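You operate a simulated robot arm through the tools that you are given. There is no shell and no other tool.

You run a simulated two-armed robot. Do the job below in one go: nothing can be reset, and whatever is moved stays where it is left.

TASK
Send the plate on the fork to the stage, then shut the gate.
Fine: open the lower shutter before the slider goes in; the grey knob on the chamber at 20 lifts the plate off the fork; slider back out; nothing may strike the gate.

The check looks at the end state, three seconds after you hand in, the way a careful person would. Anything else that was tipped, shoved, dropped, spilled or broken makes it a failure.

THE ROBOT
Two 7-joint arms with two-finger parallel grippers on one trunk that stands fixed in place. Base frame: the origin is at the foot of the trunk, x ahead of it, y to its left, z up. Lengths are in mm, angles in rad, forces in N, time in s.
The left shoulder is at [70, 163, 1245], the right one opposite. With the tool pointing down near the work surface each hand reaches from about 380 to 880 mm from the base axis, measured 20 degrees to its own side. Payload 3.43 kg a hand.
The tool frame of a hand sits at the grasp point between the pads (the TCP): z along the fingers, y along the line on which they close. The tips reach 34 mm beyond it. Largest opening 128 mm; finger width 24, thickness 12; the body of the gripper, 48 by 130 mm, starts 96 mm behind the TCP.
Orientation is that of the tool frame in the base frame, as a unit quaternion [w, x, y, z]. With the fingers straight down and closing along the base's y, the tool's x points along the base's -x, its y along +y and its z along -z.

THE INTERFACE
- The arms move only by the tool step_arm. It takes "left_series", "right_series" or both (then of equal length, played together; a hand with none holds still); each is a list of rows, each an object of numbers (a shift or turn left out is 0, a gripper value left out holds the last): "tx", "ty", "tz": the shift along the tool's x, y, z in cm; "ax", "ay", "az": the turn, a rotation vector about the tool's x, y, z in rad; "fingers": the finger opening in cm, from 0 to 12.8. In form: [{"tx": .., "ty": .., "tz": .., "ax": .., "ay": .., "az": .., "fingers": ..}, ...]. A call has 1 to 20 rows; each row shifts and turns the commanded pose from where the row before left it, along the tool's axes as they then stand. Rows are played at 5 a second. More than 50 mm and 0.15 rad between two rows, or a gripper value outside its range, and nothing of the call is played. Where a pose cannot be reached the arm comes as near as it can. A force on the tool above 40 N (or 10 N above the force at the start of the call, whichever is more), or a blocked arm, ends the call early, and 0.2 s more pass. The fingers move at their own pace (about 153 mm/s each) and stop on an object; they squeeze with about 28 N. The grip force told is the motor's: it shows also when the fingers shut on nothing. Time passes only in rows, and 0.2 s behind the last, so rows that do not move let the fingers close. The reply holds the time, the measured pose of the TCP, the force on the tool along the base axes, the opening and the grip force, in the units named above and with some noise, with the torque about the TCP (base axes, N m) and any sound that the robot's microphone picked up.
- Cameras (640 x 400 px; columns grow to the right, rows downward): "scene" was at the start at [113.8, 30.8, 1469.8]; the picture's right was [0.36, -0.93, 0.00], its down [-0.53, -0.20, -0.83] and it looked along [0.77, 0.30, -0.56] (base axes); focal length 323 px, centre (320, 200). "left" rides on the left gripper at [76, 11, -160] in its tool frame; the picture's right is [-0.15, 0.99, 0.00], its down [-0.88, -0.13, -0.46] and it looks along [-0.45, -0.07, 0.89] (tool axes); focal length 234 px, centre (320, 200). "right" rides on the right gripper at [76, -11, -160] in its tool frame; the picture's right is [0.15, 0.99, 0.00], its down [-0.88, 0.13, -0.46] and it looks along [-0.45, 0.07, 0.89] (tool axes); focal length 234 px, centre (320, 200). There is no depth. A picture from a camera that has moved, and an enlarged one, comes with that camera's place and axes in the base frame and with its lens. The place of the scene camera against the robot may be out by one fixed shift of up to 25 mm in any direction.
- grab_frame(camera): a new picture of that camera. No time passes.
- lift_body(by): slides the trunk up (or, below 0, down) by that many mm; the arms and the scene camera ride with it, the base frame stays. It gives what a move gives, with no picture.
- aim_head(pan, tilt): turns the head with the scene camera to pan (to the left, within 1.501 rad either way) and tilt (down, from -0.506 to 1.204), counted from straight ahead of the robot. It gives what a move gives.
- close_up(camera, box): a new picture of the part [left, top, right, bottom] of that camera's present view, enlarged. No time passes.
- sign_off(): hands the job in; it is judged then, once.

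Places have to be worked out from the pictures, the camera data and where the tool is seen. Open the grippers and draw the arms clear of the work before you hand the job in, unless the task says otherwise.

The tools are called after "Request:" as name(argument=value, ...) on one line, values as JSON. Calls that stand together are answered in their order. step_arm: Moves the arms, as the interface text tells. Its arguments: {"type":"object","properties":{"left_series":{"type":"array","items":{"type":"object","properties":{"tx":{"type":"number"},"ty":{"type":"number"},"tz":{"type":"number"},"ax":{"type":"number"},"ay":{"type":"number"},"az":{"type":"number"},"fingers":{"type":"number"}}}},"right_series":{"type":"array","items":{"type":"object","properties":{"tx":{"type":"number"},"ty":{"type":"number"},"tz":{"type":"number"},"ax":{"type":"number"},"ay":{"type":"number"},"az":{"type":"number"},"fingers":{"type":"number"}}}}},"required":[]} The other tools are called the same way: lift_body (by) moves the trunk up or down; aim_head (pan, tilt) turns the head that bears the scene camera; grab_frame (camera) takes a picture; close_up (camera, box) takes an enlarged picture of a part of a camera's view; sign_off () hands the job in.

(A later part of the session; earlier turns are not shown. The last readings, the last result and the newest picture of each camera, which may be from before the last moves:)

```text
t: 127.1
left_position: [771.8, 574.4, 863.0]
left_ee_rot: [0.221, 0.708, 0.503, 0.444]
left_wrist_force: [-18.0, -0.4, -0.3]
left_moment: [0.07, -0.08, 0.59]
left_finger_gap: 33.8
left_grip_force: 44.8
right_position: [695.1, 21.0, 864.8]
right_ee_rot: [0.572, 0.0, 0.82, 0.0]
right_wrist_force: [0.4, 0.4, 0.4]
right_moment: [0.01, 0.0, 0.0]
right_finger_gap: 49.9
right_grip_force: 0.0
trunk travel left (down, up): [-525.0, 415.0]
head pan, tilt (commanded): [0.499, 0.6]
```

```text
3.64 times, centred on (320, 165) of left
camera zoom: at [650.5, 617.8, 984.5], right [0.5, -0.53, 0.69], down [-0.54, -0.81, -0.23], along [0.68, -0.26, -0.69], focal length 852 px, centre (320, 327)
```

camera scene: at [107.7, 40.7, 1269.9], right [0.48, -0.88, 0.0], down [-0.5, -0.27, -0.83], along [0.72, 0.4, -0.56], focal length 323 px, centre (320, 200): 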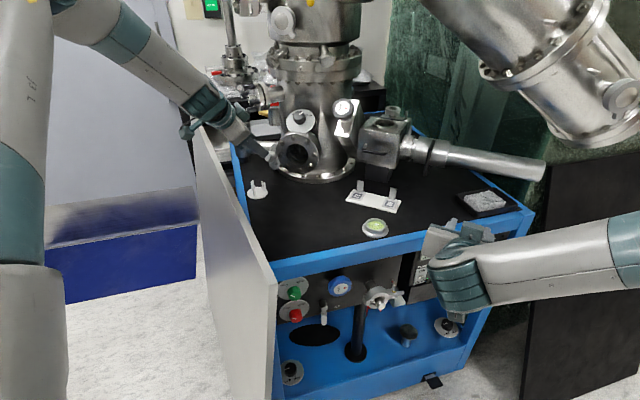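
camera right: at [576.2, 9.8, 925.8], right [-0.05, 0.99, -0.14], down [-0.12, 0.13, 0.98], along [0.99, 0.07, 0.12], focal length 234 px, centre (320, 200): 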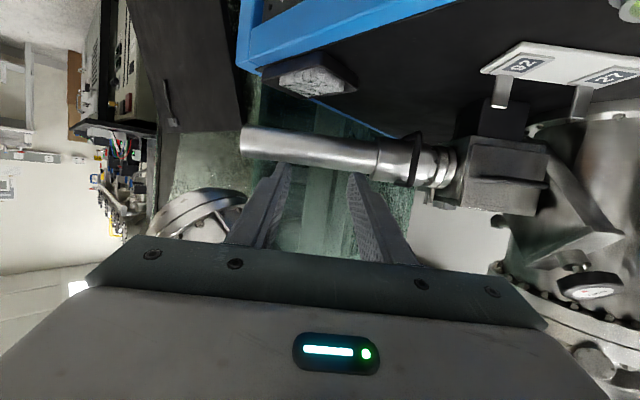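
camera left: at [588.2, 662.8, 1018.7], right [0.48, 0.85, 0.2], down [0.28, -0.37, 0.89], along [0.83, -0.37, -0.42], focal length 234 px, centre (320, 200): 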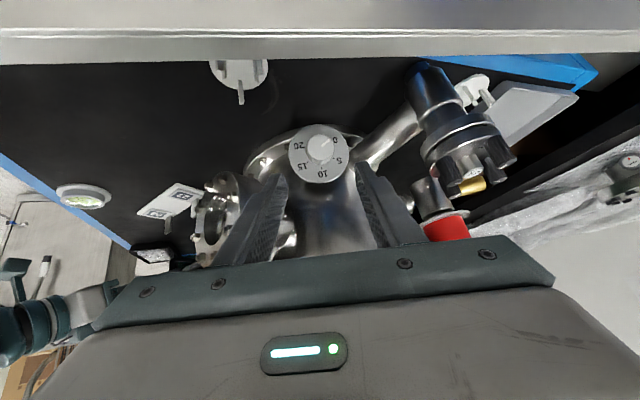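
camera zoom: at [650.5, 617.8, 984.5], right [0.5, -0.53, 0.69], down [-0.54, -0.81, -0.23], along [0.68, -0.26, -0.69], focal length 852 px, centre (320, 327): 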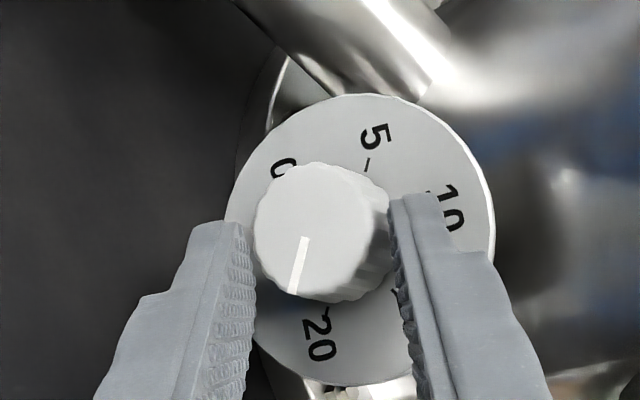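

Slipping again toward the end of the range; about 13° remain. I'll release, swing back to the middle of the range where the grip is squarer, and finish with a short bite.

Request:
step_arm(left_series=[{"fingers": 4.8}, {}, {"tz": -0.8}, {"az": -0.125, "ax": 0.0265, "ty": 0.088}, {"az": -0.125, "ax": 0.0265, "ty": 0.088}, {"az": -0.125, "ax": 0.0265, "ty": 0.088}, {"az": -0.125, "ax": 0.0265, "ty": 0.088}, {"az": -0.125, "ax": 0.0265, "ty": 0.088}, {"az": -0.125, "ax": 0.0265, "ty": 0.06}, {"az": -0.125, "ax": 0.0265, "ty": 0.06}, {}])

Request:
close_up(camera="left", box=[250, 110, 390, 220])

Request:
close_up(camera="scene", box=[240, 110, 320, 180])

```text
t: 129.5
left_position: [772.7, 574.4, 872.7]
left_ee_rot: [0.324, 0.444, 0.793, 0.261]
left_wrist_force: [0.8, 0.0, 0.2]
left_moment: [-0.01, -0.01, -0.02]
left_finger_gap: 47.8
left_grip_force: 0.1
right_position: [696.8, 20.8, 863.4]
right_ee_rot: [0.572, 0.0, 0.82, 0.001]
right_wrist_force: [0.3, 0.4, 0.2]
right_moment: [-0.04, -0.02, -0.01]
right_finger_gap: 50.1
right_grip_force: 0.0
trunk travel left (down, up): [-525.0, 415.0]
head pan, tilt (commanded): [0.499, 0.6]
```

```text
3.64 times, centred on (320, 165) of left
camera zoom: at [628.5, 625.7, 963.3], right [0.59, 0.34, 0.74], down [-0.06, -0.89, 0.45], along [0.81, -0.31, -0.5], focal length 852 px, centre (320, 327)
```

zoom: 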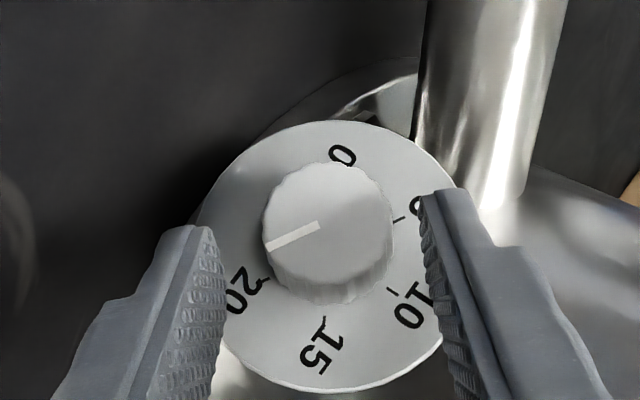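

```text
5.71 times, centred on (280, 145) of scene
camera zoom: at [108.8, 41.5, 1269.7], right [0.48, -0.88, 0.0], down [-0.5, -0.27, -0.82], along [0.72, 0.39, -0.57], focal length 1848 px, centre (549, 514)
```

zoom: 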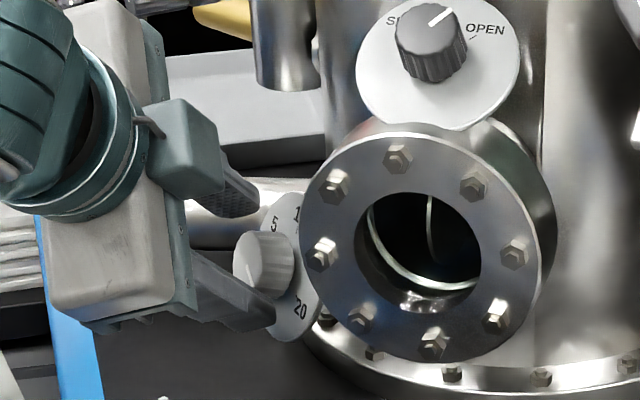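

The pointer is at about 19.7, essentially at 20, and the slipping suggests an end stop. One more short grip and 12° turn to make sure it's fully there.

Request:
step_arm(left_series=[{"tz": 0.75, "ty": 0.15}, {"fingers": 0}, {}, {}, {}, {"az": 0.07, "ax": -0.015, "ty": -0.05}, {"az": 0.07, "ax": -0.015, "ty": -0.05}, {"az": 0.07, "ax": -0.015, "ty": -0.05}, {}])

Request:
close_up(camera="left", box=[250, 110, 390, 220])

```text
t: 131.5
left_position: [775.8, 575.1, 867.0]
left_ee_rot: [0.305, 0.517, 0.735, 0.314]
left_wrist_force: [2.6, 3.6, 3.5]
left_moment: [-0.33, -0.36, 0.05]
left_finger_gap: 33.3
left_grip_force: 45.2
right_position: [696.2, 19.6, 864.3]
right_ee_rot: [0.572, 0.0, 0.82, 0.0]
right_wrist_force: [0.7, 0.0, -0.4]
right_moment: [0.0, -0.04, 0.01]
right_finger_gap: 50.2
right_grip_force: 0.1
trunk travel left (down, up): [-525.0, 415.0]
head pan, tilt (commanded): [0.499, 0.6]
```

```text
3.64 times, centred on (320, 165) of left
camera zoom: at [638.9, 627.5, 966.3], right [0.61, 0.12, 0.79], down [-0.18, -0.94, 0.29], along [0.78, -0.32, -0.55], focal length 852 px, centre (320, 327)
```

zoom: 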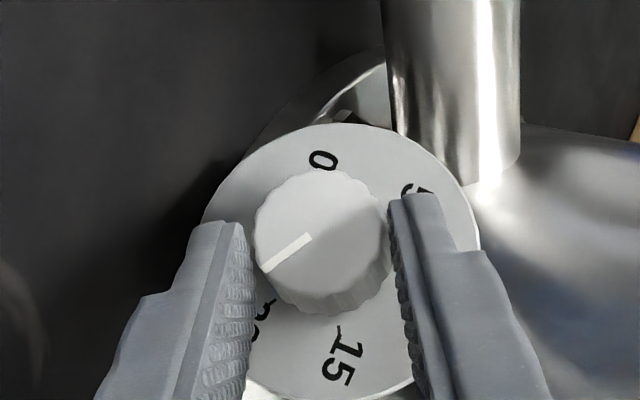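

The pointer stays within a few degrees of 20 and now only slips, so the knob is on its stop at 20. I'll release and back the left hand out, and move the right hand in front of the slider handle at (886, 153).

Request:
step_arm(left_series=[{"fingers": 5.0}, {}, {"tz": -2.5}, {"tz": -4.0}, {"tz": -4.0}, {}], right_series=[{"tx": -2.38, "ty": 3.33, "tz": 1.0}, {"tx": -2.38, "ty": 3.33, "tz": 1.0}, {"tx": -2.38, "ty": 3.33, "tz": 1.0}, {"tx": -2.38, "ty": 3.33, "tz": 1.0}, {}, {}])

Request:
close_up(camera="left", box=[260, 90, 400, 200])

Request:
grab_frame(camera="right")

Request:
grab_frame(camera="scene")

```text
t: 132.9
left_position: [694.6, 561.6, 931.5]
left_ee_rot: [0.304, 0.517, 0.737, 0.313]
left_wrist_force: [-0.8, 0.1, 0.3]
left_moment: [-0.02, 0.0, -0.03]
left_finger_gap: 50.0
left_grip_force: 0.1
right_position: [768.3, 154.4, 936.3]
right_ee_rot: [0.571, 0.0, 0.821, -0.001]
right_wrist_force: [0.1, -0.4, 0.6]
right_moment: [0.0, -0.02, -0.01]
right_finger_gap: 49.9
right_grip_force: 0.0
trunk travel left (down, up): [-525.0, 415.0]
head pan, tilt (commanded): [0.499, 0.6]
```

```text
3.64 times, centred on (330, 145) of left
camera zoom: at [558.1, 613.2, 1029.8], right [0.61, 0.13, 0.78], down [-0.18, -0.94, 0.29], along [0.77, -0.32, -0.55], focal length 852 px, centre (284, 400)
```

zoom: 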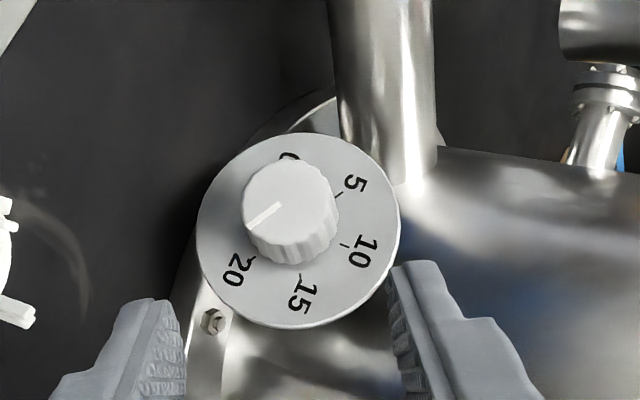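

```text
taken
camera right: at [592.1, 142.7, 921.4], right [-0.05, 0.99, -0.14], down [-0.12, 0.13, 0.98], along [0.99, 0.07, 0.11], focal length 234 px, centre (320, 200)
```

right: 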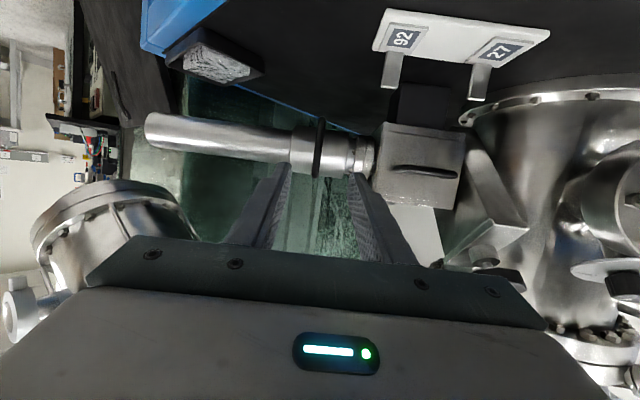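

```text
taken
camera scene: at [110.0, 42.1, 1269.5], right [0.48, -0.88, 0.0], down [-0.5, -0.27, -0.82], along [0.72, 0.39, -0.57], focal length 323 px, centre (320, 200)
```

scene: 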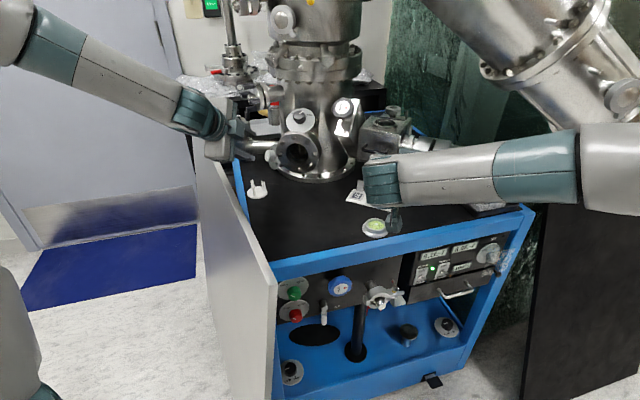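

Unprojecting the pointer gives 237–240° from its zero, and it would turn no further, so the lift is at 20. Now the slider: I'll check the right hand's alignment with the handle.

Request:
close_up(camera="right", box=[240, 80, 440, 220])

Request:
close_up(camera="scene", box=[330, 80, 480, 190])

Request:
close_up(camera="scene", box=[270, 130, 320, 175])

```text
2.86 times, centred on (340, 150) of right
camera zoom: at [592.1, 142.7, 921.4], right [-0.05, 0.99, -0.14], down [-0.12, 0.13, 0.98], along [0.99, 0.07, 0.11], focal length 669 px, centre (263, 343)
```

zoom: 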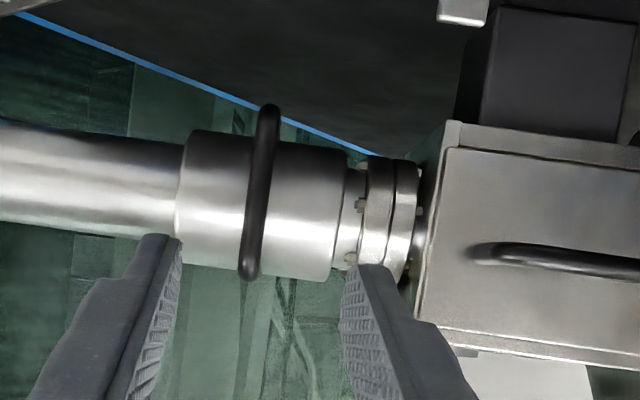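

```text
3.64 times, centred on (405, 135) of scene
camera zoom: at [110.0, 42.1, 1269.5], right [0.48, -0.88, 0.0], down [-0.5, -0.27, -0.82], along [0.72, 0.39, -0.57], focal length 1176 px, centre (11, 436)
```

zoom: 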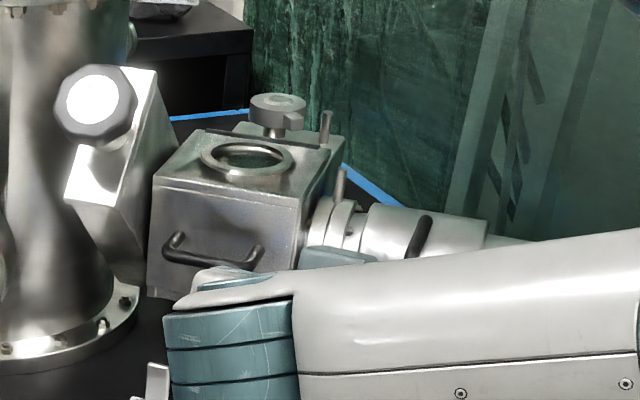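

```text
8.89 times, centred on (295, 152) of scene
camera zoom: at [110.0, 42.1, 1269.5], right [0.48, -0.88, 0.0], down [-0.5, -0.27, -0.82], along [0.72, 0.39, -0.57], focal length 2874 px, centre (542, 622)
```

zoom: 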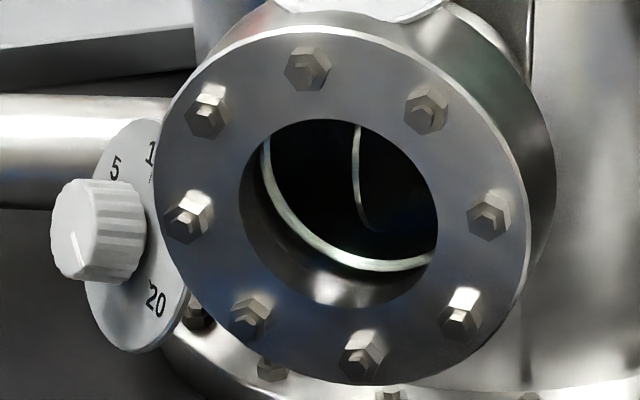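

The handle bar is at y≈153, dead ahead. I'll advance to cage it with the fingers at 40 mm.

Request:
step_arm(right_series=[{"fingers": 4.0, "ty": -0.1}, {"tz": 3.6}, {"tz": 3.6}, {"tz": 3.6}, {}])

Request:
close_up(camera="right", box=[240, 50, 440, 220])

```text
t: 134.1
left_position: [693.9, 560.0, 932.9]
left_ee_rot: [0.305, 0.517, 0.736, 0.313]
left_wrist_force: [-0.5, 0.5, 0.0]
left_moment: [0.02, -0.02, -0.02]
left_finger_gap: 50.0
left_grip_force: 0.1
right_position: [867.9, 152.4, 902.2]
right_ee_rot: [0.572, 0.0, 0.82, 0.0]
right_wrist_force: [-0.5, -0.4, -0.6]
right_moment: [-0.01, 0.0, 0.02]
right_finger_gap: 39.8
right_grip_force: 0.1
trunk travel left (down, up): [-525.0, 415.0]
head pan, tilt (commanded): [0.499, 0.6]
```

```text
2.35 times, centred on (340, 135) of right
camera zoom: at [691.9, 140.3, 886.6], right [-0.05, 0.99, -0.14], down [-0.12, 0.13, 0.98], along [0.99, 0.07, 0.12], focal length 551 px, centre (273, 353)
```

zoom: 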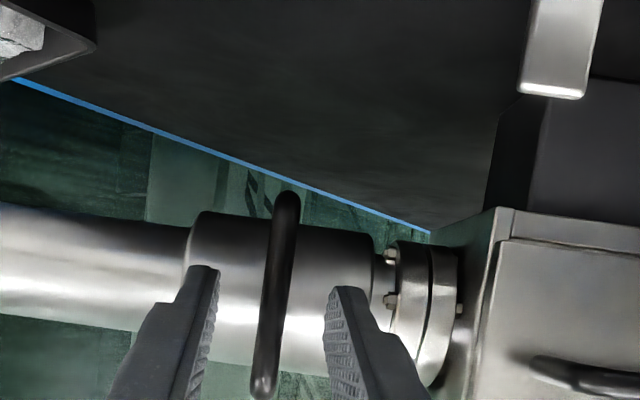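

Caged around the bar. Pulling the slider out along the tube, first 10 cm.

Request:
step_arm(right_series=[{"fingers": 2.4}, {}, {"tx": -0.017, "ty": -0.5, "tz": 0.047}, {"tx": -0.017, "ty": -0.5, "tz": 0.047}, {"tx": -0.035, "ty": -0.995, "tz": 0.094}, {"tx": -0.035, "ty": -0.995, "tz": 0.094}, {"tx": -0.035, "ty": -0.995, "tz": 0.094}, {"tx": -0.035, "ty": -0.995, "tz": 0.094}, {"tx": -0.035, "ty": -0.995, "tz": 0.094}, {"tx": -0.035, "ty": -0.995, "tz": 0.094}, {"tx": -0.035, "ty": -0.995, "tz": 0.094}, {"tx": -0.035, "ty": -0.995, "tz": 0.094}, {"tx": -0.035, "ty": -0.995, "tz": 0.094}, {}])

Request:
close_up(camera="right", box=[240, 50, 440, 220])

Request:
close_up(camera="scene", box=[320, 60, 560, 210])

```text
t: 137.1
left_position: [694.5, 560.9, 932.8]
left_ee_rot: [0.305, 0.517, 0.736, 0.314]
left_wrist_force: [0.7, 0.2, 0.6]
left_moment: [0.0, -0.01, -0.03]
left_finger_gap: 49.9
left_grip_force: 0.1
right_position: [878.8, 51.8, 902.0]
right_ee_rot: [0.573, 0.001, 0.82, -0.001]
right_wrist_force: [0.8, -0.4, -0.1]
right_moment: [0.0, -0.01, 0.0]
right_finger_gap: 24.0
right_grip_force: 0.1
trunk travel left (down, up): [-525.0, 415.0]
head pan, tilt (commanded): [0.499, 0.6]
```

```text
2.35 times, centred on (340, 135) of right
camera zoom: at [702.5, 40.6, 886.5], right [-0.05, 0.99, -0.14], down [-0.12, 0.13, 0.98], along [0.99, 0.07, 0.12], focal length 551 px, centre (273, 353)
```

zoom: 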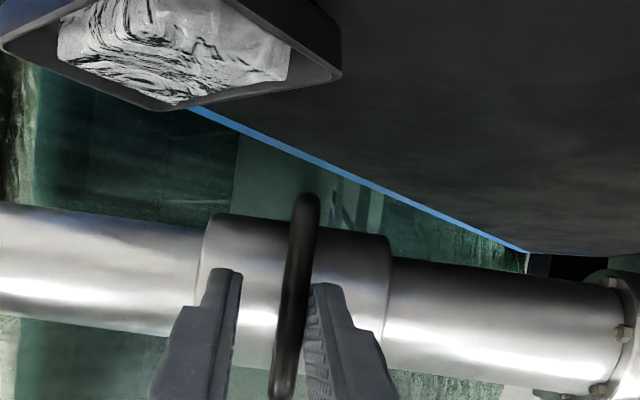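

```text
2.67 times, centred on (440, 135) of scene
camera zoom: at [109.0, 41.4, 1269.7], right [0.48, -0.88, 0.0], down [-0.5, -0.27, -0.82], along [0.72, 0.39, -0.57], focal length 862 px, centre (0, 373)
```

zoom: 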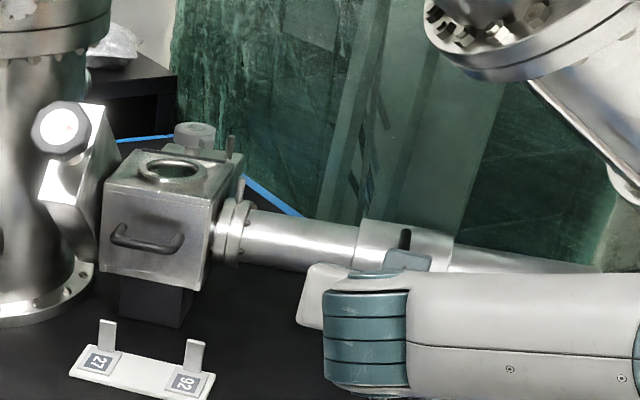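

Smooth. Pulling the remaining ~11 cm, slower near the end.

Request:
step_arm(right_series=[{"tx": -0.035, "ty": -0.995, "tz": 0.094}, {"tx": -0.035, "ty": -0.995, "tz": 0.094}, {"tx": -0.035, "ty": -0.995, "tz": 0.094}, {"tx": -0.035, "ty": -0.995, "tz": 0.094}, {"tx": -0.035, "ty": -0.995, "tz": 0.094}, {"tx": -0.035, "ty": -0.995, "tz": 0.094}, {"tx": -0.035, "ty": -0.995, "tz": 0.094}, {"tx": -0.035, "ty": -0.995, "tz": 0.094}, {"tx": -0.035, "ty": -0.995, "tz": 0.094}, {"tx": -0.035, "ty": -0.995, "tz": 0.094}, {"tx": -0.017, "ty": -0.5, "tz": 0.047}, {}])

Request:
close_up(camera="right", box=[240, 50, 440, 220])

Request:
close_up(camera="scene", box=[320, 60, 560, 210])

```text
t: 139.7
left_position: [694.7, 559.7, 932.8]
left_ee_rot: [0.304, 0.516, 0.737, 0.313]
left_wrist_force: [-0.8, 0.3, 1.0]
left_moment: [0.01, -0.01, 0.0]
left_finger_gap: 50.0
left_grip_force: 0.1
right_position: [888.5, -51.9, 902.2]
right_ee_rot: [0.572, 0.001, 0.82, 0.0]
right_wrist_force: [0.0, 1.0, 0.1]
right_moment: [-0.03, 0.01, 0.01]
right_finger_gap: 25.0
right_grip_force: 0.9
trunk travel left (down, up): [-525.0, 415.0]
head pan, tilt (commanded): [0.499, 0.6]
```

```text
2.35 times, centred on (340, 135) of right
camera zoom: at [712.2, -62.8, 887.2], right [-0.05, 0.99, -0.14], down [-0.12, 0.13, 0.98], along [0.99, 0.07, 0.12], focal length 551 px, centre (273, 353)
```

zoom: 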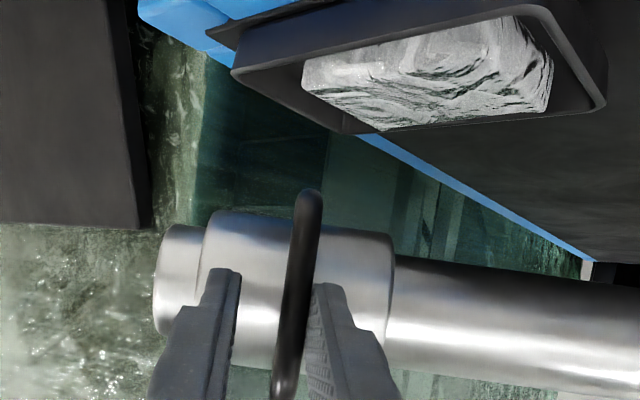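

```text
2.67 times, centred on (440, 135) of scene
camera zoom: at [108.9, 41.3, 1269.7], right [0.48, -0.88, 0.0], down [-0.5, -0.27, -0.82], along [0.72, 0.39, -0.57], focal length 862 px, centre (0, 373)
```

zoom: 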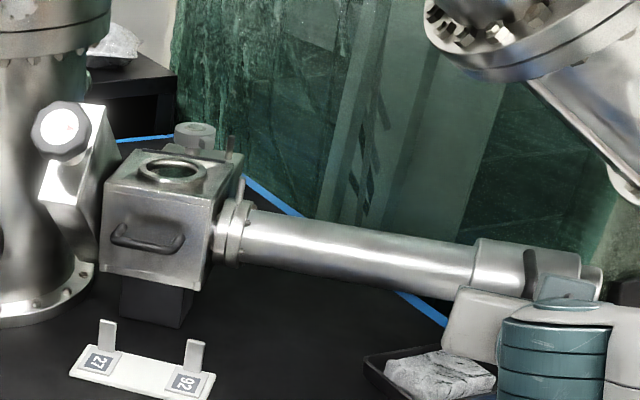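

About 13 mm short of its original place. Pulling on in small steps until it stops.

Request:
step_arm(right_series=[{"tx": -0.014, "ty": -0.4, "tz": 0.038}, {"tx": -0.014, "ty": -0.4, "tz": 0.038}, {"tx": -0.014, "ty": -0.4, "tz": 0.038}, {"tx": -0.01, "ty": -0.3, "tz": 0.028}, {"tx": -0.01, "ty": -0.3, "tz": 0.028}, {}])

Request:
close_up(camera="right", box=[240, 50, 440, 220])

```text
t: 141.1
left_position: [695.0, 560.6, 932.3]
left_ee_rot: [0.305, 0.516, 0.737, 0.312]
left_wrist_force: [0.4, 0.5, -0.2]
left_moment: [-0.01, -0.04, 0.0]
left_finger_gap: 50.1
left_grip_force: 0.1
right_position: [889.3, -66.6, 901.3]
right_ee_rot: [0.572, -0.001, 0.821, 0.001]
right_wrist_force: [-2.6, 7.5, -2.0]
right_moment: [-0.01, 0.08, 0.19]
right_finger_gap: 28.5
right_grip_force: 4.1
trunk travel left (down, up): [-525.0, 415.0]
head pan, tilt (commanded): [0.499, 0.6]
```

```text
2.35 times, centred on (340, 135) of right
camera zoom: at [714.1, -78.9, 886.3], right [-0.05, 0.99, -0.14], down [-0.12, 0.13, 0.98], along [0.99, 0.07, 0.11], focal length 551 px, centre (273, 353)
```

zoom: 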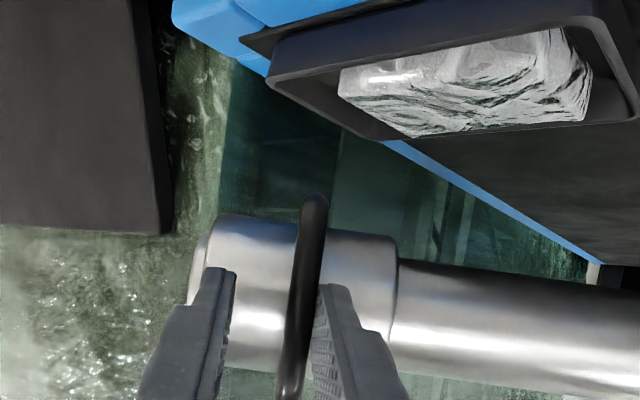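

The slider is at its outer stop: 7.5 N, bar back at y≈−58. I'll centre the fingers, withdraw the right hand straight back, and pull the left hand further clear.

Request:
step_arm(right_series=[{"tx": 0.03, "ty": 0.85, "tz": -0.08}, {"fingers": 4.0}, {"tz": -3.0}, {"tz": -4.0}, {"tz": -4.5}, {"tz": -4.5}, {"tz": -2.0}, {}], left_series=[{"tz": -3.0}, {"tz": -3.0}, {"tz": -3.0}, {}, {}, {}, {}, {}])

Request:
grab_frame(camera="right")

Request:
grab_frame(camera="scene")

Request:
close_up(camera="scene", box=[400, 240, 500, 300])

```text
t: 142.9
left_position: [624.9, 547.8, 987.9]
left_ee_rot: [0.304, 0.517, 0.736, 0.313]
left_wrist_force: [-0.3, 0.5, 0.2]
left_moment: [0.0, 0.0, 0.01]
left_finger_gap: 50.1
left_grip_force: 0.1
right_position: [720.6, -60.9, 966.6]
right_ee_rot: [0.573, 0.001, 0.82, 0.0]
right_wrist_force: [0.7, -0.2, 0.2]
right_moment: [-0.02, 0.01, 0.0]
right_finger_gap: 39.9
right_grip_force: 0.2
trunk travel left (down, up): [-525.0, 415.0]
head pan, tilt (commanded): [0.499, 0.6]
```

```text
taken
camera right: at [543.9, -72.6, 949.9], right [-0.05, 0.99, -0.14], down [-0.12, 0.13, 0.98], along [0.99, 0.07, 0.12], focal length 234 px, centre (320, 200)
```

right: 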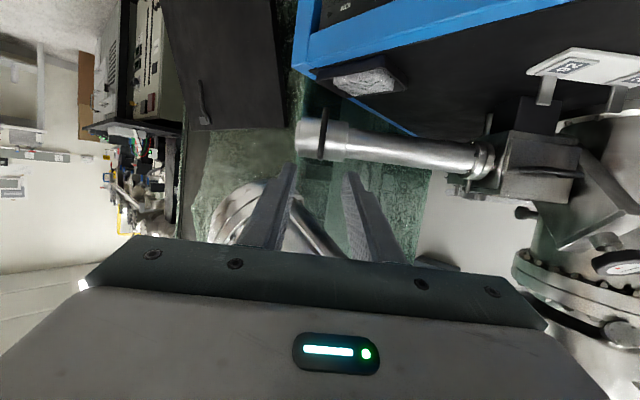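

```text
taken
camera scene: at [108.9, 41.1, 1269.7], right [0.48, -0.88, 0.0], down [-0.5, -0.27, -0.82], along [0.72, 0.4, -0.57], focal length 323 px, centre (320, 200)
```

scene: 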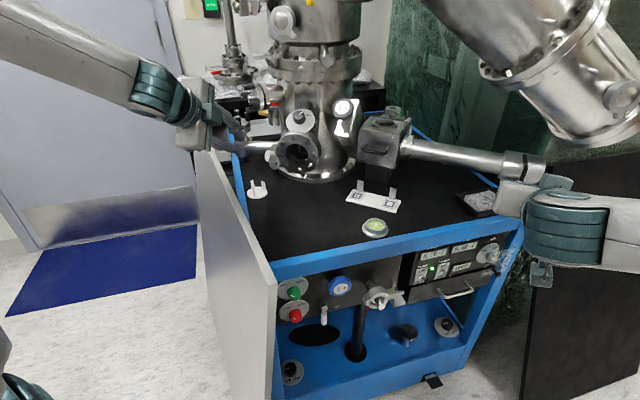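

```text
6.40 times, centred on (450, 270) of scene
camera zoom: at [108.9, 41.1, 1269.7], right [0.48, -0.88, 0.0], down [-0.5, -0.27, -0.82], along [0.72, 0.4, -0.57], focal length 2069 px, centre (-512, -248)
```

zoom: 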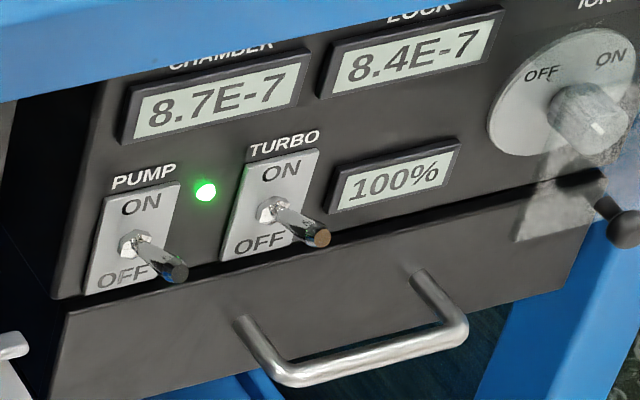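

The panel reads CHAMBER 8.7E‑7 and LOCK 8.4E‑7, still joined, so the gate is open and the slider is fully out. I'll retreat the right hand further and raise the trunk back up, since the gate pose worked from that height.

Request:
step_arm(right_series=[{"tz": -3.0}, {"tz": -3.0}, {"ty": -2.0}, {}], left_series=[{"az": -0.12}, {"az": -0.12}, {"az": -0.12}, {"az": -0.12}])

Request:
lift_body(by=100)

Request:
grab_frame(camera="scene")

```text
t: 143.9
left_position: [625.4, 547.7, 987.5]
left_ee_rot: [0.371, 0.327, 0.838, 0.229]
left_wrist_force: [0.0, 0.0, -0.3]
left_moment: [-0.01, 0.01, -0.04]
left_finger_gap: 50.0
left_grip_force: 0.0
right_position: [666.3, -79.7, 987.2]
right_ee_rot: [0.572, 0.0, 0.82, -0.001]
right_wrist_force: [0.0, 0.4, 0.3]
right_moment: [-0.05, -0.02, -0.02]
right_finger_gap: 39.7
right_grip_force: 0.1
trunk travel left (down, up): [-525.0, 415.0]
head pan, tilt (commanded): [0.499, 0.6]
```

```text
t: 145.3
left_position: [626.0, 547.2, 1087.7]
left_ee_rot: [0.371, 0.327, 0.838, 0.232]
left_wrist_force: [0.8, -0.9, -0.1]
left_moment: [-0.02, 0.01, -0.01]
left_finger_gap: 50.0
left_grip_force: 0.0
right_position: [667.4, -80.4, 1086.4]
right_ee_rot: [0.572, 0.0, 0.82, 0.0]
right_wrist_force: [0.1, 0.0, -0.1]
right_moment: [0.03, -0.02, -0.02]
right_finger_gap: 40.2
right_grip_force: 0.0
trunk travel left (down, up): [-625.0, 315.0]
head pan, tilt (commanded): [0.499, 0.6]
```

```text
taken
camera scene: at [109.1, 41.2, 1369.6], right [0.48, -0.88, 0.0], down [-0.5, -0.27, -0.82], along [0.72, 0.4, -0.57], focal length 323 px, centre (320, 200)
```

scene: 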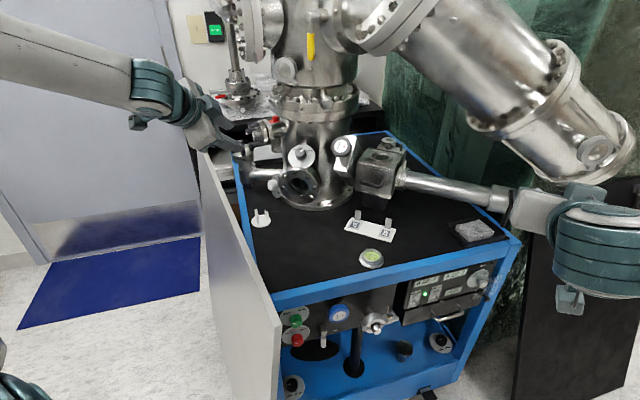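

Clear. Raising the remaining 100 mm.

Request:
lift_body(by=100)

Request:
grab_frame(camera="scene")

```text
t: 146.6
left_position: [625.8, 545.6, 1187.0]
left_ee_rot: [0.371, 0.327, 0.838, 0.23]
left_wrist_force: [-0.4, 0.4, 0.3]
left_moment: [-0.03, 0.01, 0.02]
left_finger_gap: 50.0
left_grip_force: 0.0
right_position: [666.0, -81.5, 1186.3]
right_ee_rot: [0.572, 0.0, 0.82, 0.0]
right_wrist_force: [0.2, 0.4, -0.3]
right_moment: [0.0, -0.01, -0.01]
right_finger_gap: 39.8
right_grip_force: 0.0
trunk travel left (down, up): [-725.0, 215.0]
head pan, tilt (commanded): [0.499, 0.6]
```

```text
taken
camera scene: at [109.2, 41.2, 1469.6], right [0.48, -0.88, 0.0], down [-0.5, -0.27, -0.82], along [0.72, 0.4, -0.57], focal length 323 px, centre (320, 200)
```

scene: 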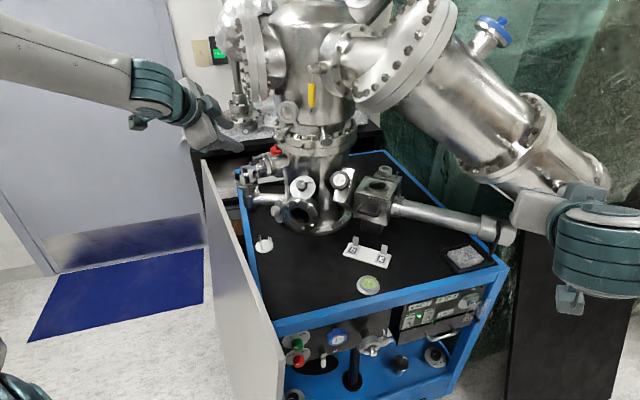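

Trunk is back at its original height. I'll bring the left hand to the stand-off in front of the gate wheel with its earlier orientation.

Request:
step_arm(left_series=[{"ax": 0.0187, "ay": 0.0099, "az": -0.1217}, {"ax": 0.0187, "ay": 0.0099, "az": -0.1217}, {"ax": 0.0187, "ay": 0.0099, "az": -0.1217}, {"ax": 0.0187, "ay": 0.0099, "az": -0.1217}, {"ax": 0.0187, "ay": 0.0099, "az": -0.1217}, {"ax": 0.0187, "ay": 0.0099, "az": -0.1217}, {"ax": 0.0187, "ay": 0.0099, "az": -0.1217}, {"tx": -0.18, "ty": -4.0, "tz": 2.18}, {"tx": -0.18, "ty": -4.0, "tz": 2.18}, {"tx": -0.18, "ty": -4.0, "tz": 2.18}, {"tx": -0.18, "ty": -4.0, "tz": 2.18}, {"tx": -0.18, "ty": -4.0, "tz": 2.18}, {}])

Request:
close_up(camera="left", box=[240, 80, 400, 200])

Request:
grab_frame(camera="scene")

```text
t: 149.4
left_position: [724.1, 352.5, 1117.2]
left_ee_rot: [0.383, -0.034, 0.923, 0.016]
left_wrist_force: [-1.1, 0.1, 0.5]
left_moment: [-0.03, -0.02, 0.03]
left_finger_gap: 50.1
left_grip_force: 0.0
right_position: [665.6, -80.1, 1187.7]
right_ee_rot: [0.572, -0.001, 0.82, 0.0]
right_wrist_force: [0.6, 0.9, -0.2]
right_moment: [-0.02, 0.02, -0.02]
right_finger_gap: 39.8
right_grip_force: 0.1
trunk travel left (down, up): [-725.0, 215.0]
head pan, tilt (commanded): [0.499, 0.6]
```

```text
3.33 times, centred on (320, 140) of left
camera zoom: at [557.8, 351.6, 1176.1], right [0.03, 0.99, 0.11], down [0.31, -0.11, 0.95], along [0.95, 0.0, -0.31], focal length 781 px, centre (320, 400)
```

zoom: 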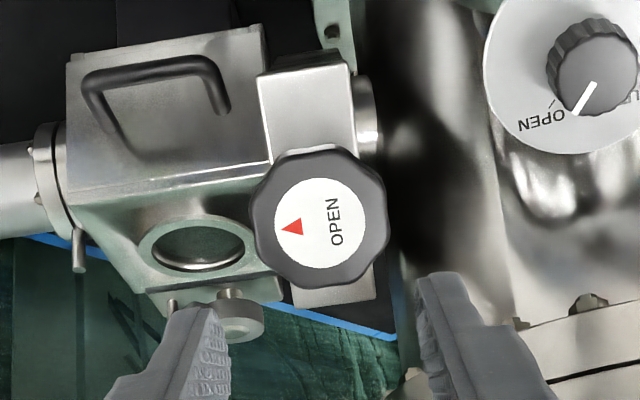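

```text
taken
camera scene: at [107.6, 42.5, 1469.8], right [0.48, -0.88, 0.0], down [-0.5, -0.27, -0.83], along [0.72, 0.39, -0.56], focal length 323 px, centre (320, 200)
```

scene: 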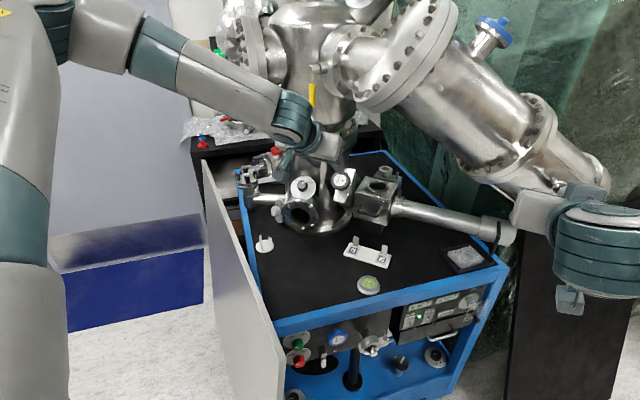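

Aligned with the wheel (label within 1 mm of prediction). I'll roll to −80° for a long clockwise bite, open to 74 mm and advance 85 mm.

Request:
step_arm(left_series=[{"az": -0.1396, "fingers": 7.4}, {"az": -0.1396}, {"az": -0.1396}, {"az": -0.1396}, {"az": -0.1396}, {"az": -0.1396}, {"az": -0.1396}, {"az": -0.1396}, {"az": -0.1396}, {"az": -0.1396}, {"tz": 2.9}, {"tz": 2.9}, {"tz": 2.7}, {}])

Request:
close_up(camera="left", box=[220, 90, 420, 240])

```text
t: 152.4
left_position: [782.6, 358.3, 1058.0]
left_ee_rot: [0.304, -0.619, 0.686, -0.233]
left_wrist_force: [-0.1, 0.3, -0.4]
left_moment: [-0.02, 0.04, 0.05]
left_finger_gap: 74.2
left_grip_force: 0.0
right_position: [666.0, -81.2, 1186.0]
right_ee_rot: [0.572, 0.0, 0.82, 0.0]
right_wrist_force: [-0.5, -0.3, 0.4]
right_moment: [0.01, 0.01, -0.02]
right_finger_gap: 39.7
right_grip_force: 0.1
trunk travel left (down, up): [-725.0, 215.0]
head pan, tilt (commanded): [0.499, 0.6]
```

```text
2.67 times, centred on (320, 165) of left
camera zoom: at [658.7, 277.2, 1153.2], right [-0.69, 0.27, -0.67], down [-0.19, 0.83, 0.52], along [0.7, 0.49, -0.52], focal length 624 px, centre (320, 293)
```

zoom: 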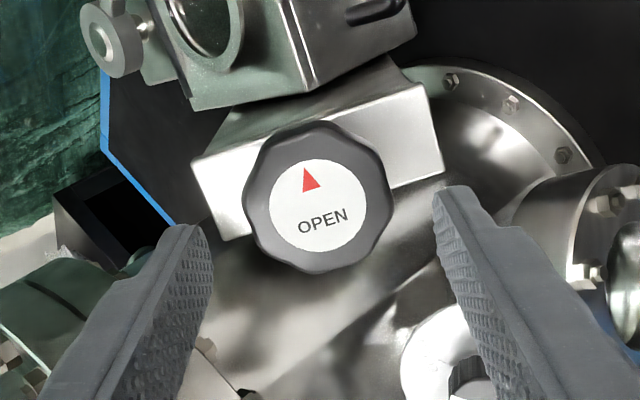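

The wheel is 4 mm off in the picture's "up" direction, so I'll correct it, advance 34 mm and grip.

Request:
step_arm(left_series=[{"tx": 0.4, "ty": -0.15}, {"tz": 1.7}, {"tz": 1.7}, {}, {"fingers": 0}, {}, {}, {}])

Request:
close_up(camera="left", box=[220, 90, 420, 240])

```text
t: 154.2
left_position: [806.8, 355.4, 1033.4]
left_ee_rot: [0.302, -0.618, 0.686, -0.235]
left_wrist_force: [-7.2, -2.0, -9.2]
left_moment: [0.23, 0.12, -0.04]
left_finger_gap: 53.3
left_grip_force: 45.2
right_position: [666.1, -81.3, 1186.9]
right_ee_rot: [0.572, 0.0, 0.82, 0.0]
right_wrist_force: [-0.3, -1.0, 0.4]
right_moment: [0.0, -0.01, -0.02]
right_finger_gap: 39.9
right_grip_force: 0.1
trunk travel left (down, up): [-725.0, 215.0]
head pan, tilt (commanded): [0.499, 0.6]
```

```text
2.67 times, centred on (320, 165) of left
camera zoom: at [683.7, 273.8, 1128.6], right [-0.69, 0.27, -0.67], down [-0.18, 0.83, 0.52], along [0.7, 0.49, -0.53], focal length 624 px, centre (320, 293)
```

zoom: 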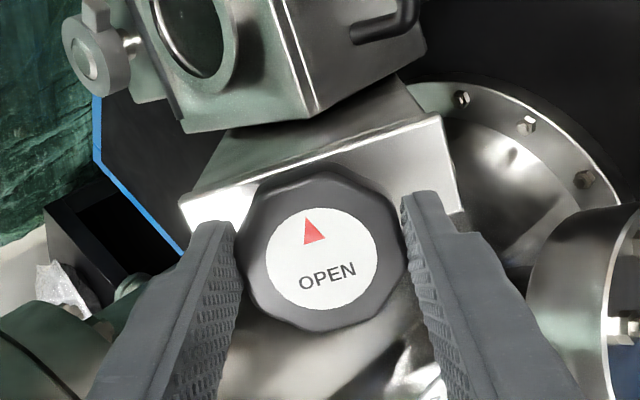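

Gripped at 53 mm. The slider is out, so I'll begin turning clockwise to shut, checking the first 40°.

Request:
step_arm(left_series=[{"ty": 0.12}, {"az": 0.12}, {"az": 0.12}, {"az": 0.12}, {"az": 0.12}, {"az": 0.12}, {"az": 0.12}, {}])

Request:
close_up(camera="left", box=[220, 90, 420, 240])

```text
t: 156.0
left_position: [806.0, 357.2, 1031.5]
left_ee_rot: [0.365, -0.337, 0.861, -0.111]
left_wrist_force: [-19.0, -4.7, -18.0]
left_moment: [-0.04, 0.64, -0.04]
left_finger_gap: 53.3
left_grip_force: 44.5
right_position: [665.7, -81.7, 1187.5]
right_ee_rot: [0.572, 0.0, 0.82, 0.0]
right_wrist_force: [-0.3, -0.7, -0.1]
right_moment: [0.01, -0.01, 0.0]
right_finger_gap: 39.8
right_grip_force: 0.1
trunk travel left (down, up): [-725.0, 215.0]
head pan, tilt (commanded): [0.499, 0.6]
```

```text
2.67 times, centred on (320, 165) of left
camera zoom: at [650.4, 306.7, 1097.9], right [-0.42, 0.84, -0.35], down [0.19, 0.46, 0.87], along [0.89, 0.3, -0.35], focal length 624 px, centre (320, 293)
```

zoom: 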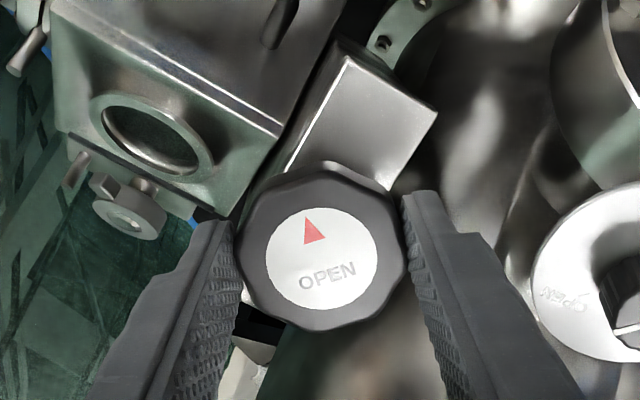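

The wheel follows. Side force built to 27 N along one direction; I'll shift 2.5 mm to relieve it and continue.

Request:
step_arm(left_series=[{"tx": 0.2, "ty": 0.16}, {"az": 0.12}, {"az": 0.12}, {"az": 0.12}, {"az": 0.12}, {"az": 0.12}, {"az": 0.12}, {"az": 0.12}, {}])

Request:
close_up(camera="left", box=[220, 90, 420, 240])

Request:
close_up(camera="scene", box=[380, 280, 500, 345])

```text
t: 158.0
left_position: [804.4, 359.1, 1030.4]
left_ee_rot: [0.381, 0.043, 0.923, 0.047]
left_wrist_force: [-9.3, 9.6, -10.3]
left_moment: [-0.16, 0.09, -0.13]
left_finger_gap: 53.1
left_grip_force: 45.4
right_position: [665.8, -79.6, 1187.6]
right_ee_rot: [0.572, 0.0, 0.82, -0.001]
right_wrist_force: [0.5, -0.3, -0.4]
right_moment: [-0.01, 0.0, 0.04]
right_finger_gap: 40.0
right_grip_force: 0.0
trunk travel left (down, up): [-725.0, 215.0]
head pan, tilt (commanded): [0.499, 0.6]
```

```text
2.67 times, centred on (320, 165) of left
camera zoom: at [640.4, 370.4, 1092.5], right [0.15, 0.96, 0.22], down [0.29, -0.26, 0.92], along [0.94, -0.07, -0.32], focal length 624 px, centre (320, 293)
```

zoom: 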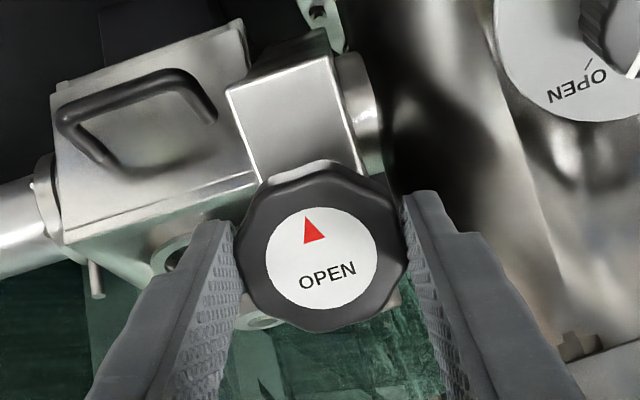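

```text
5.33 times, centred on (440, 312) of scene
camera zoom: at [109.1, 43.6, 1469.7], right [0.48, -0.88, 0.0], down [-0.5, -0.27, -0.82], along [0.72, 0.39, -0.57], focal length 1724 px, centre (-320, -400)
```

zoom: 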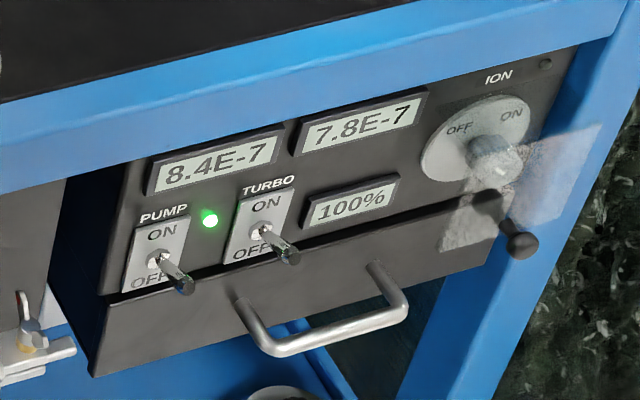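

Total about 90° turned and the pressures are starting to separate (8.4 vs 7.8E‑7). Relieving and continuing.

Request:
step_arm(left_series=[{"tx": 0.12, "ty": 0.1}, {"az": 0.12}, {"az": 0.12}, {"az": 0.12}, {"az": 0.12}, {"az": 0.12}, {"az": 0.12}, {"az": 0.12}, {"az": 0.12}, {}])

Request:
close_up(camera="left", box=[220, 90, 420, 240])

Request:
close_up(camera="scene", box=[220, 110, 380, 230])

```text
t: 160.2
left_position: [806.7, 360.8, 1032.0]
left_ee_rot: [0.316, 0.464, 0.798, 0.219]
left_wrist_force: [11.1, 24.7, 16.2]
left_moment: [-0.43, 0.15, -0.36]
left_finger_gap: 53.1
left_grip_force: 45.1
right_position: [665.9, -78.4, 1188.1]
right_ee_rot: [0.572, -0.002, 0.82, 0.0]
right_wrist_force: [-0.4, -0.1, 0.0]
right_moment: [0.0, -0.03, 0.02]
right_finger_gap: 39.8
right_grip_force: 0.0
trunk travel left (down, up): [-725.0, 215.0]
head pan, tilt (commanded): [0.499, 0.6]
```

```text
2.67 times, centred on (320, 165) of left
camera zoom: at [672.6, 424.3, 1128.9], right [0.65, 0.34, 0.68], down [-0.08, -0.86, 0.5], along [0.76, -0.38, -0.53], focal length 624 px, centre (320, 293)
```

zoom: 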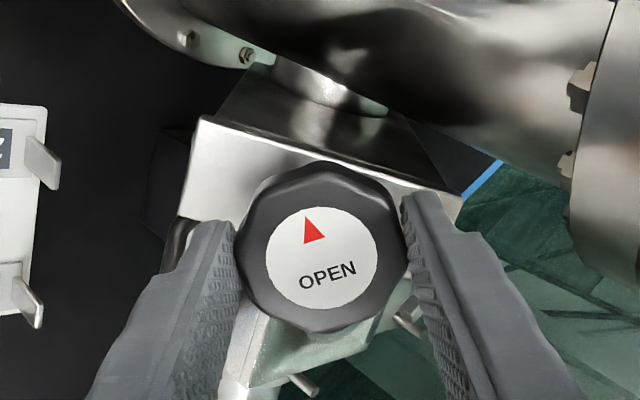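

```text
3.33 times, centred on (300, 170) of scene
camera zoom: at [108.5, 44.7, 1469.8], right [0.48, -0.88, 0.0], down [-0.5, -0.27, -0.82], along [0.72, 0.39, -0.57], focal length 1078 px, centre (387, 300)
```

zoom: 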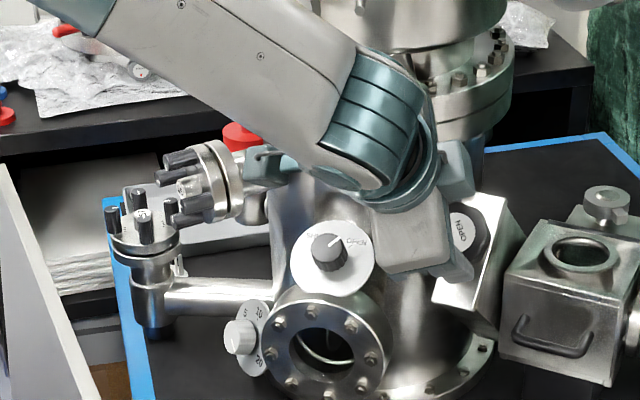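

Total about 144°, still following. Side force is 32 N, so I'll ease it off and release for a second bite.

Request:
step_arm(left_series=[{"tx": 0.12, "ty": 0.28}, {"fingers": 7.4}, {}, {"tz": -2.2}, {"tz": -2.2}, {"az": -0.14}, {"az": -0.14}, {"az": -0.14}, {"az": -0.14}, {"az": -0.14}, {"az": -0.14}, {"az": -0.14}, {"az": -0.14}, {"az": -0.14}, {"az": -0.14}, {"az": -0.14}, {"az": -0.14}, {"az": -0.14}, {"az": -0.14}, {}])

Request:
close_up(camera="left", box=[220, 90, 420, 240])

Request:
close_up(camera="scene", box=[380, 280, 500, 345])

```text
t: 164.4
left_position: [775.1, 358.2, 1063.5]
left_ee_rot: [0.355, -0.406, 0.83, -0.141]
left_wrist_force: [-0.1, 0.6, -0.4]
left_moment: [-0.06, 0.01, -0.03]
left_finger_gap: 74.2
left_grip_force: 0.1
right_position: [667.2, -80.4, 1186.2]
right_ee_rot: [0.573, 0.001, 0.82, -0.001]
right_wrist_force: [0.0, 0.0, 0.7]
right_moment: [-0.02, 0.02, -0.04]
right_finger_gap: 39.9
right_grip_force: 0.0
trunk travel left (down, up): [-725.0, 215.0]
head pan, tilt (commanded): [0.499, 0.6]
```

```text
2.67 times, centred on (320, 165) of left
camera zoom: at [625.1, 297.7, 1133.9], right [-0.5, 0.74, -0.45], down [0.12, 0.57, 0.81], along [0.85, 0.35, -0.38], focal length 624 px, centre (320, 293)
```

zoom: 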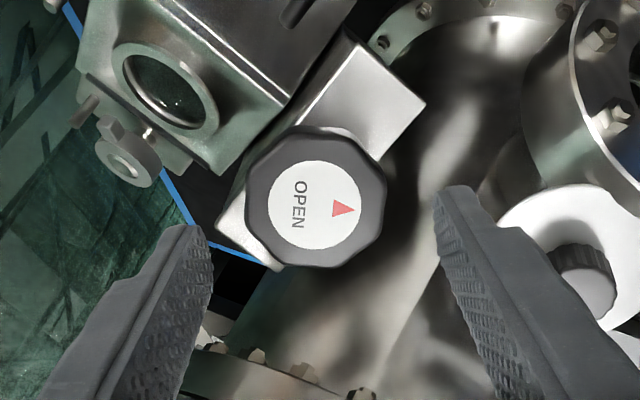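

```text
5.33 times, centred on (440, 312) of scene
camera zoom: at [109.0, 41.0, 1469.7], right [0.48, -0.88, 0.0], down [-0.5, -0.27, -0.82], along [0.72, 0.4, -0.57], focal length 1724 px, centre (-320, -400)
```

zoom: 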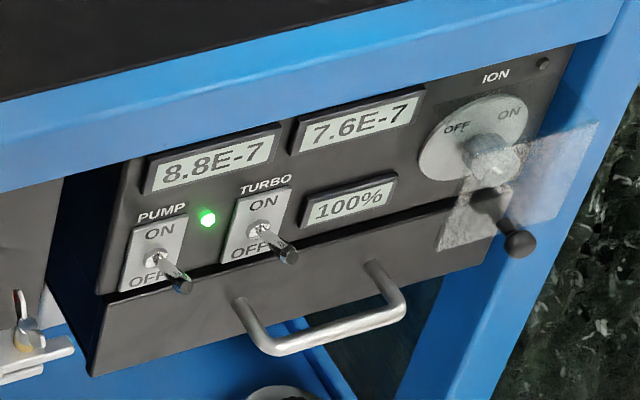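

The wheel has turned about 140° and the triangle points right in this view, with roughly 130° remaining to its original position. Second bite from −60°.

Request:
step_arm(left_series=[{"az": -0.1}, {"az": -0.1}, {"tz": 1.4}, {"tz": 1.4}, {"tz": 1.4}, {}, {"fingers": 0}, {}, {}, {}])

Request:
close_up(camera="left", box=[220, 90, 420, 240])

```text
t: 166.6
left_position: [806.9, 358.9, 1034.4]
left_ee_rot: [0.341, -0.485, 0.786, -0.176]
left_wrist_force: [9.3, -1.9, 6.2]
left_moment: [-0.27, -0.59, -0.24]
left_finger_gap: 54.0
left_grip_force: 45.0
right_position: [666.4, -80.9, 1185.2]
right_ee_rot: [0.571, 0.0, 0.821, 0.0]
right_wrist_force: [-0.3, 0.3, 0.6]
right_moment: [-0.01, 0.03, -0.01]
right_finger_gap: 40.0
right_grip_force: 0.0
trunk travel left (down, up): [-725.0, 215.0]
head pan, tilt (commanded): [0.499, 0.6]
```

```text
2.67 times, centred on (320, 165) of left
camera zoom: at [664.7, 289.2, 1112.3], right [-0.59, 0.59, -0.55], down [0.02, 0.69, 0.72], along [0.81, 0.41, -0.42], focal length 624 px, centre (320, 293)
```

zoom: 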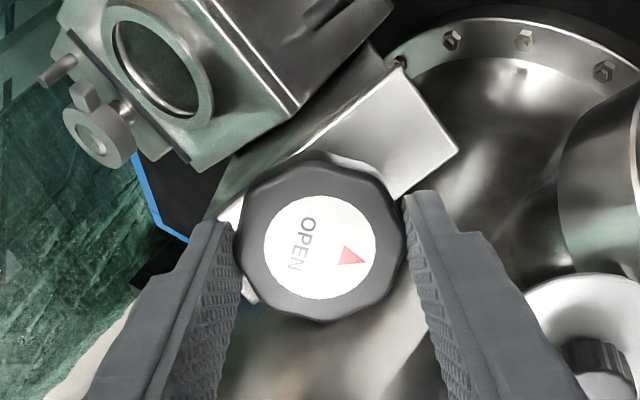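

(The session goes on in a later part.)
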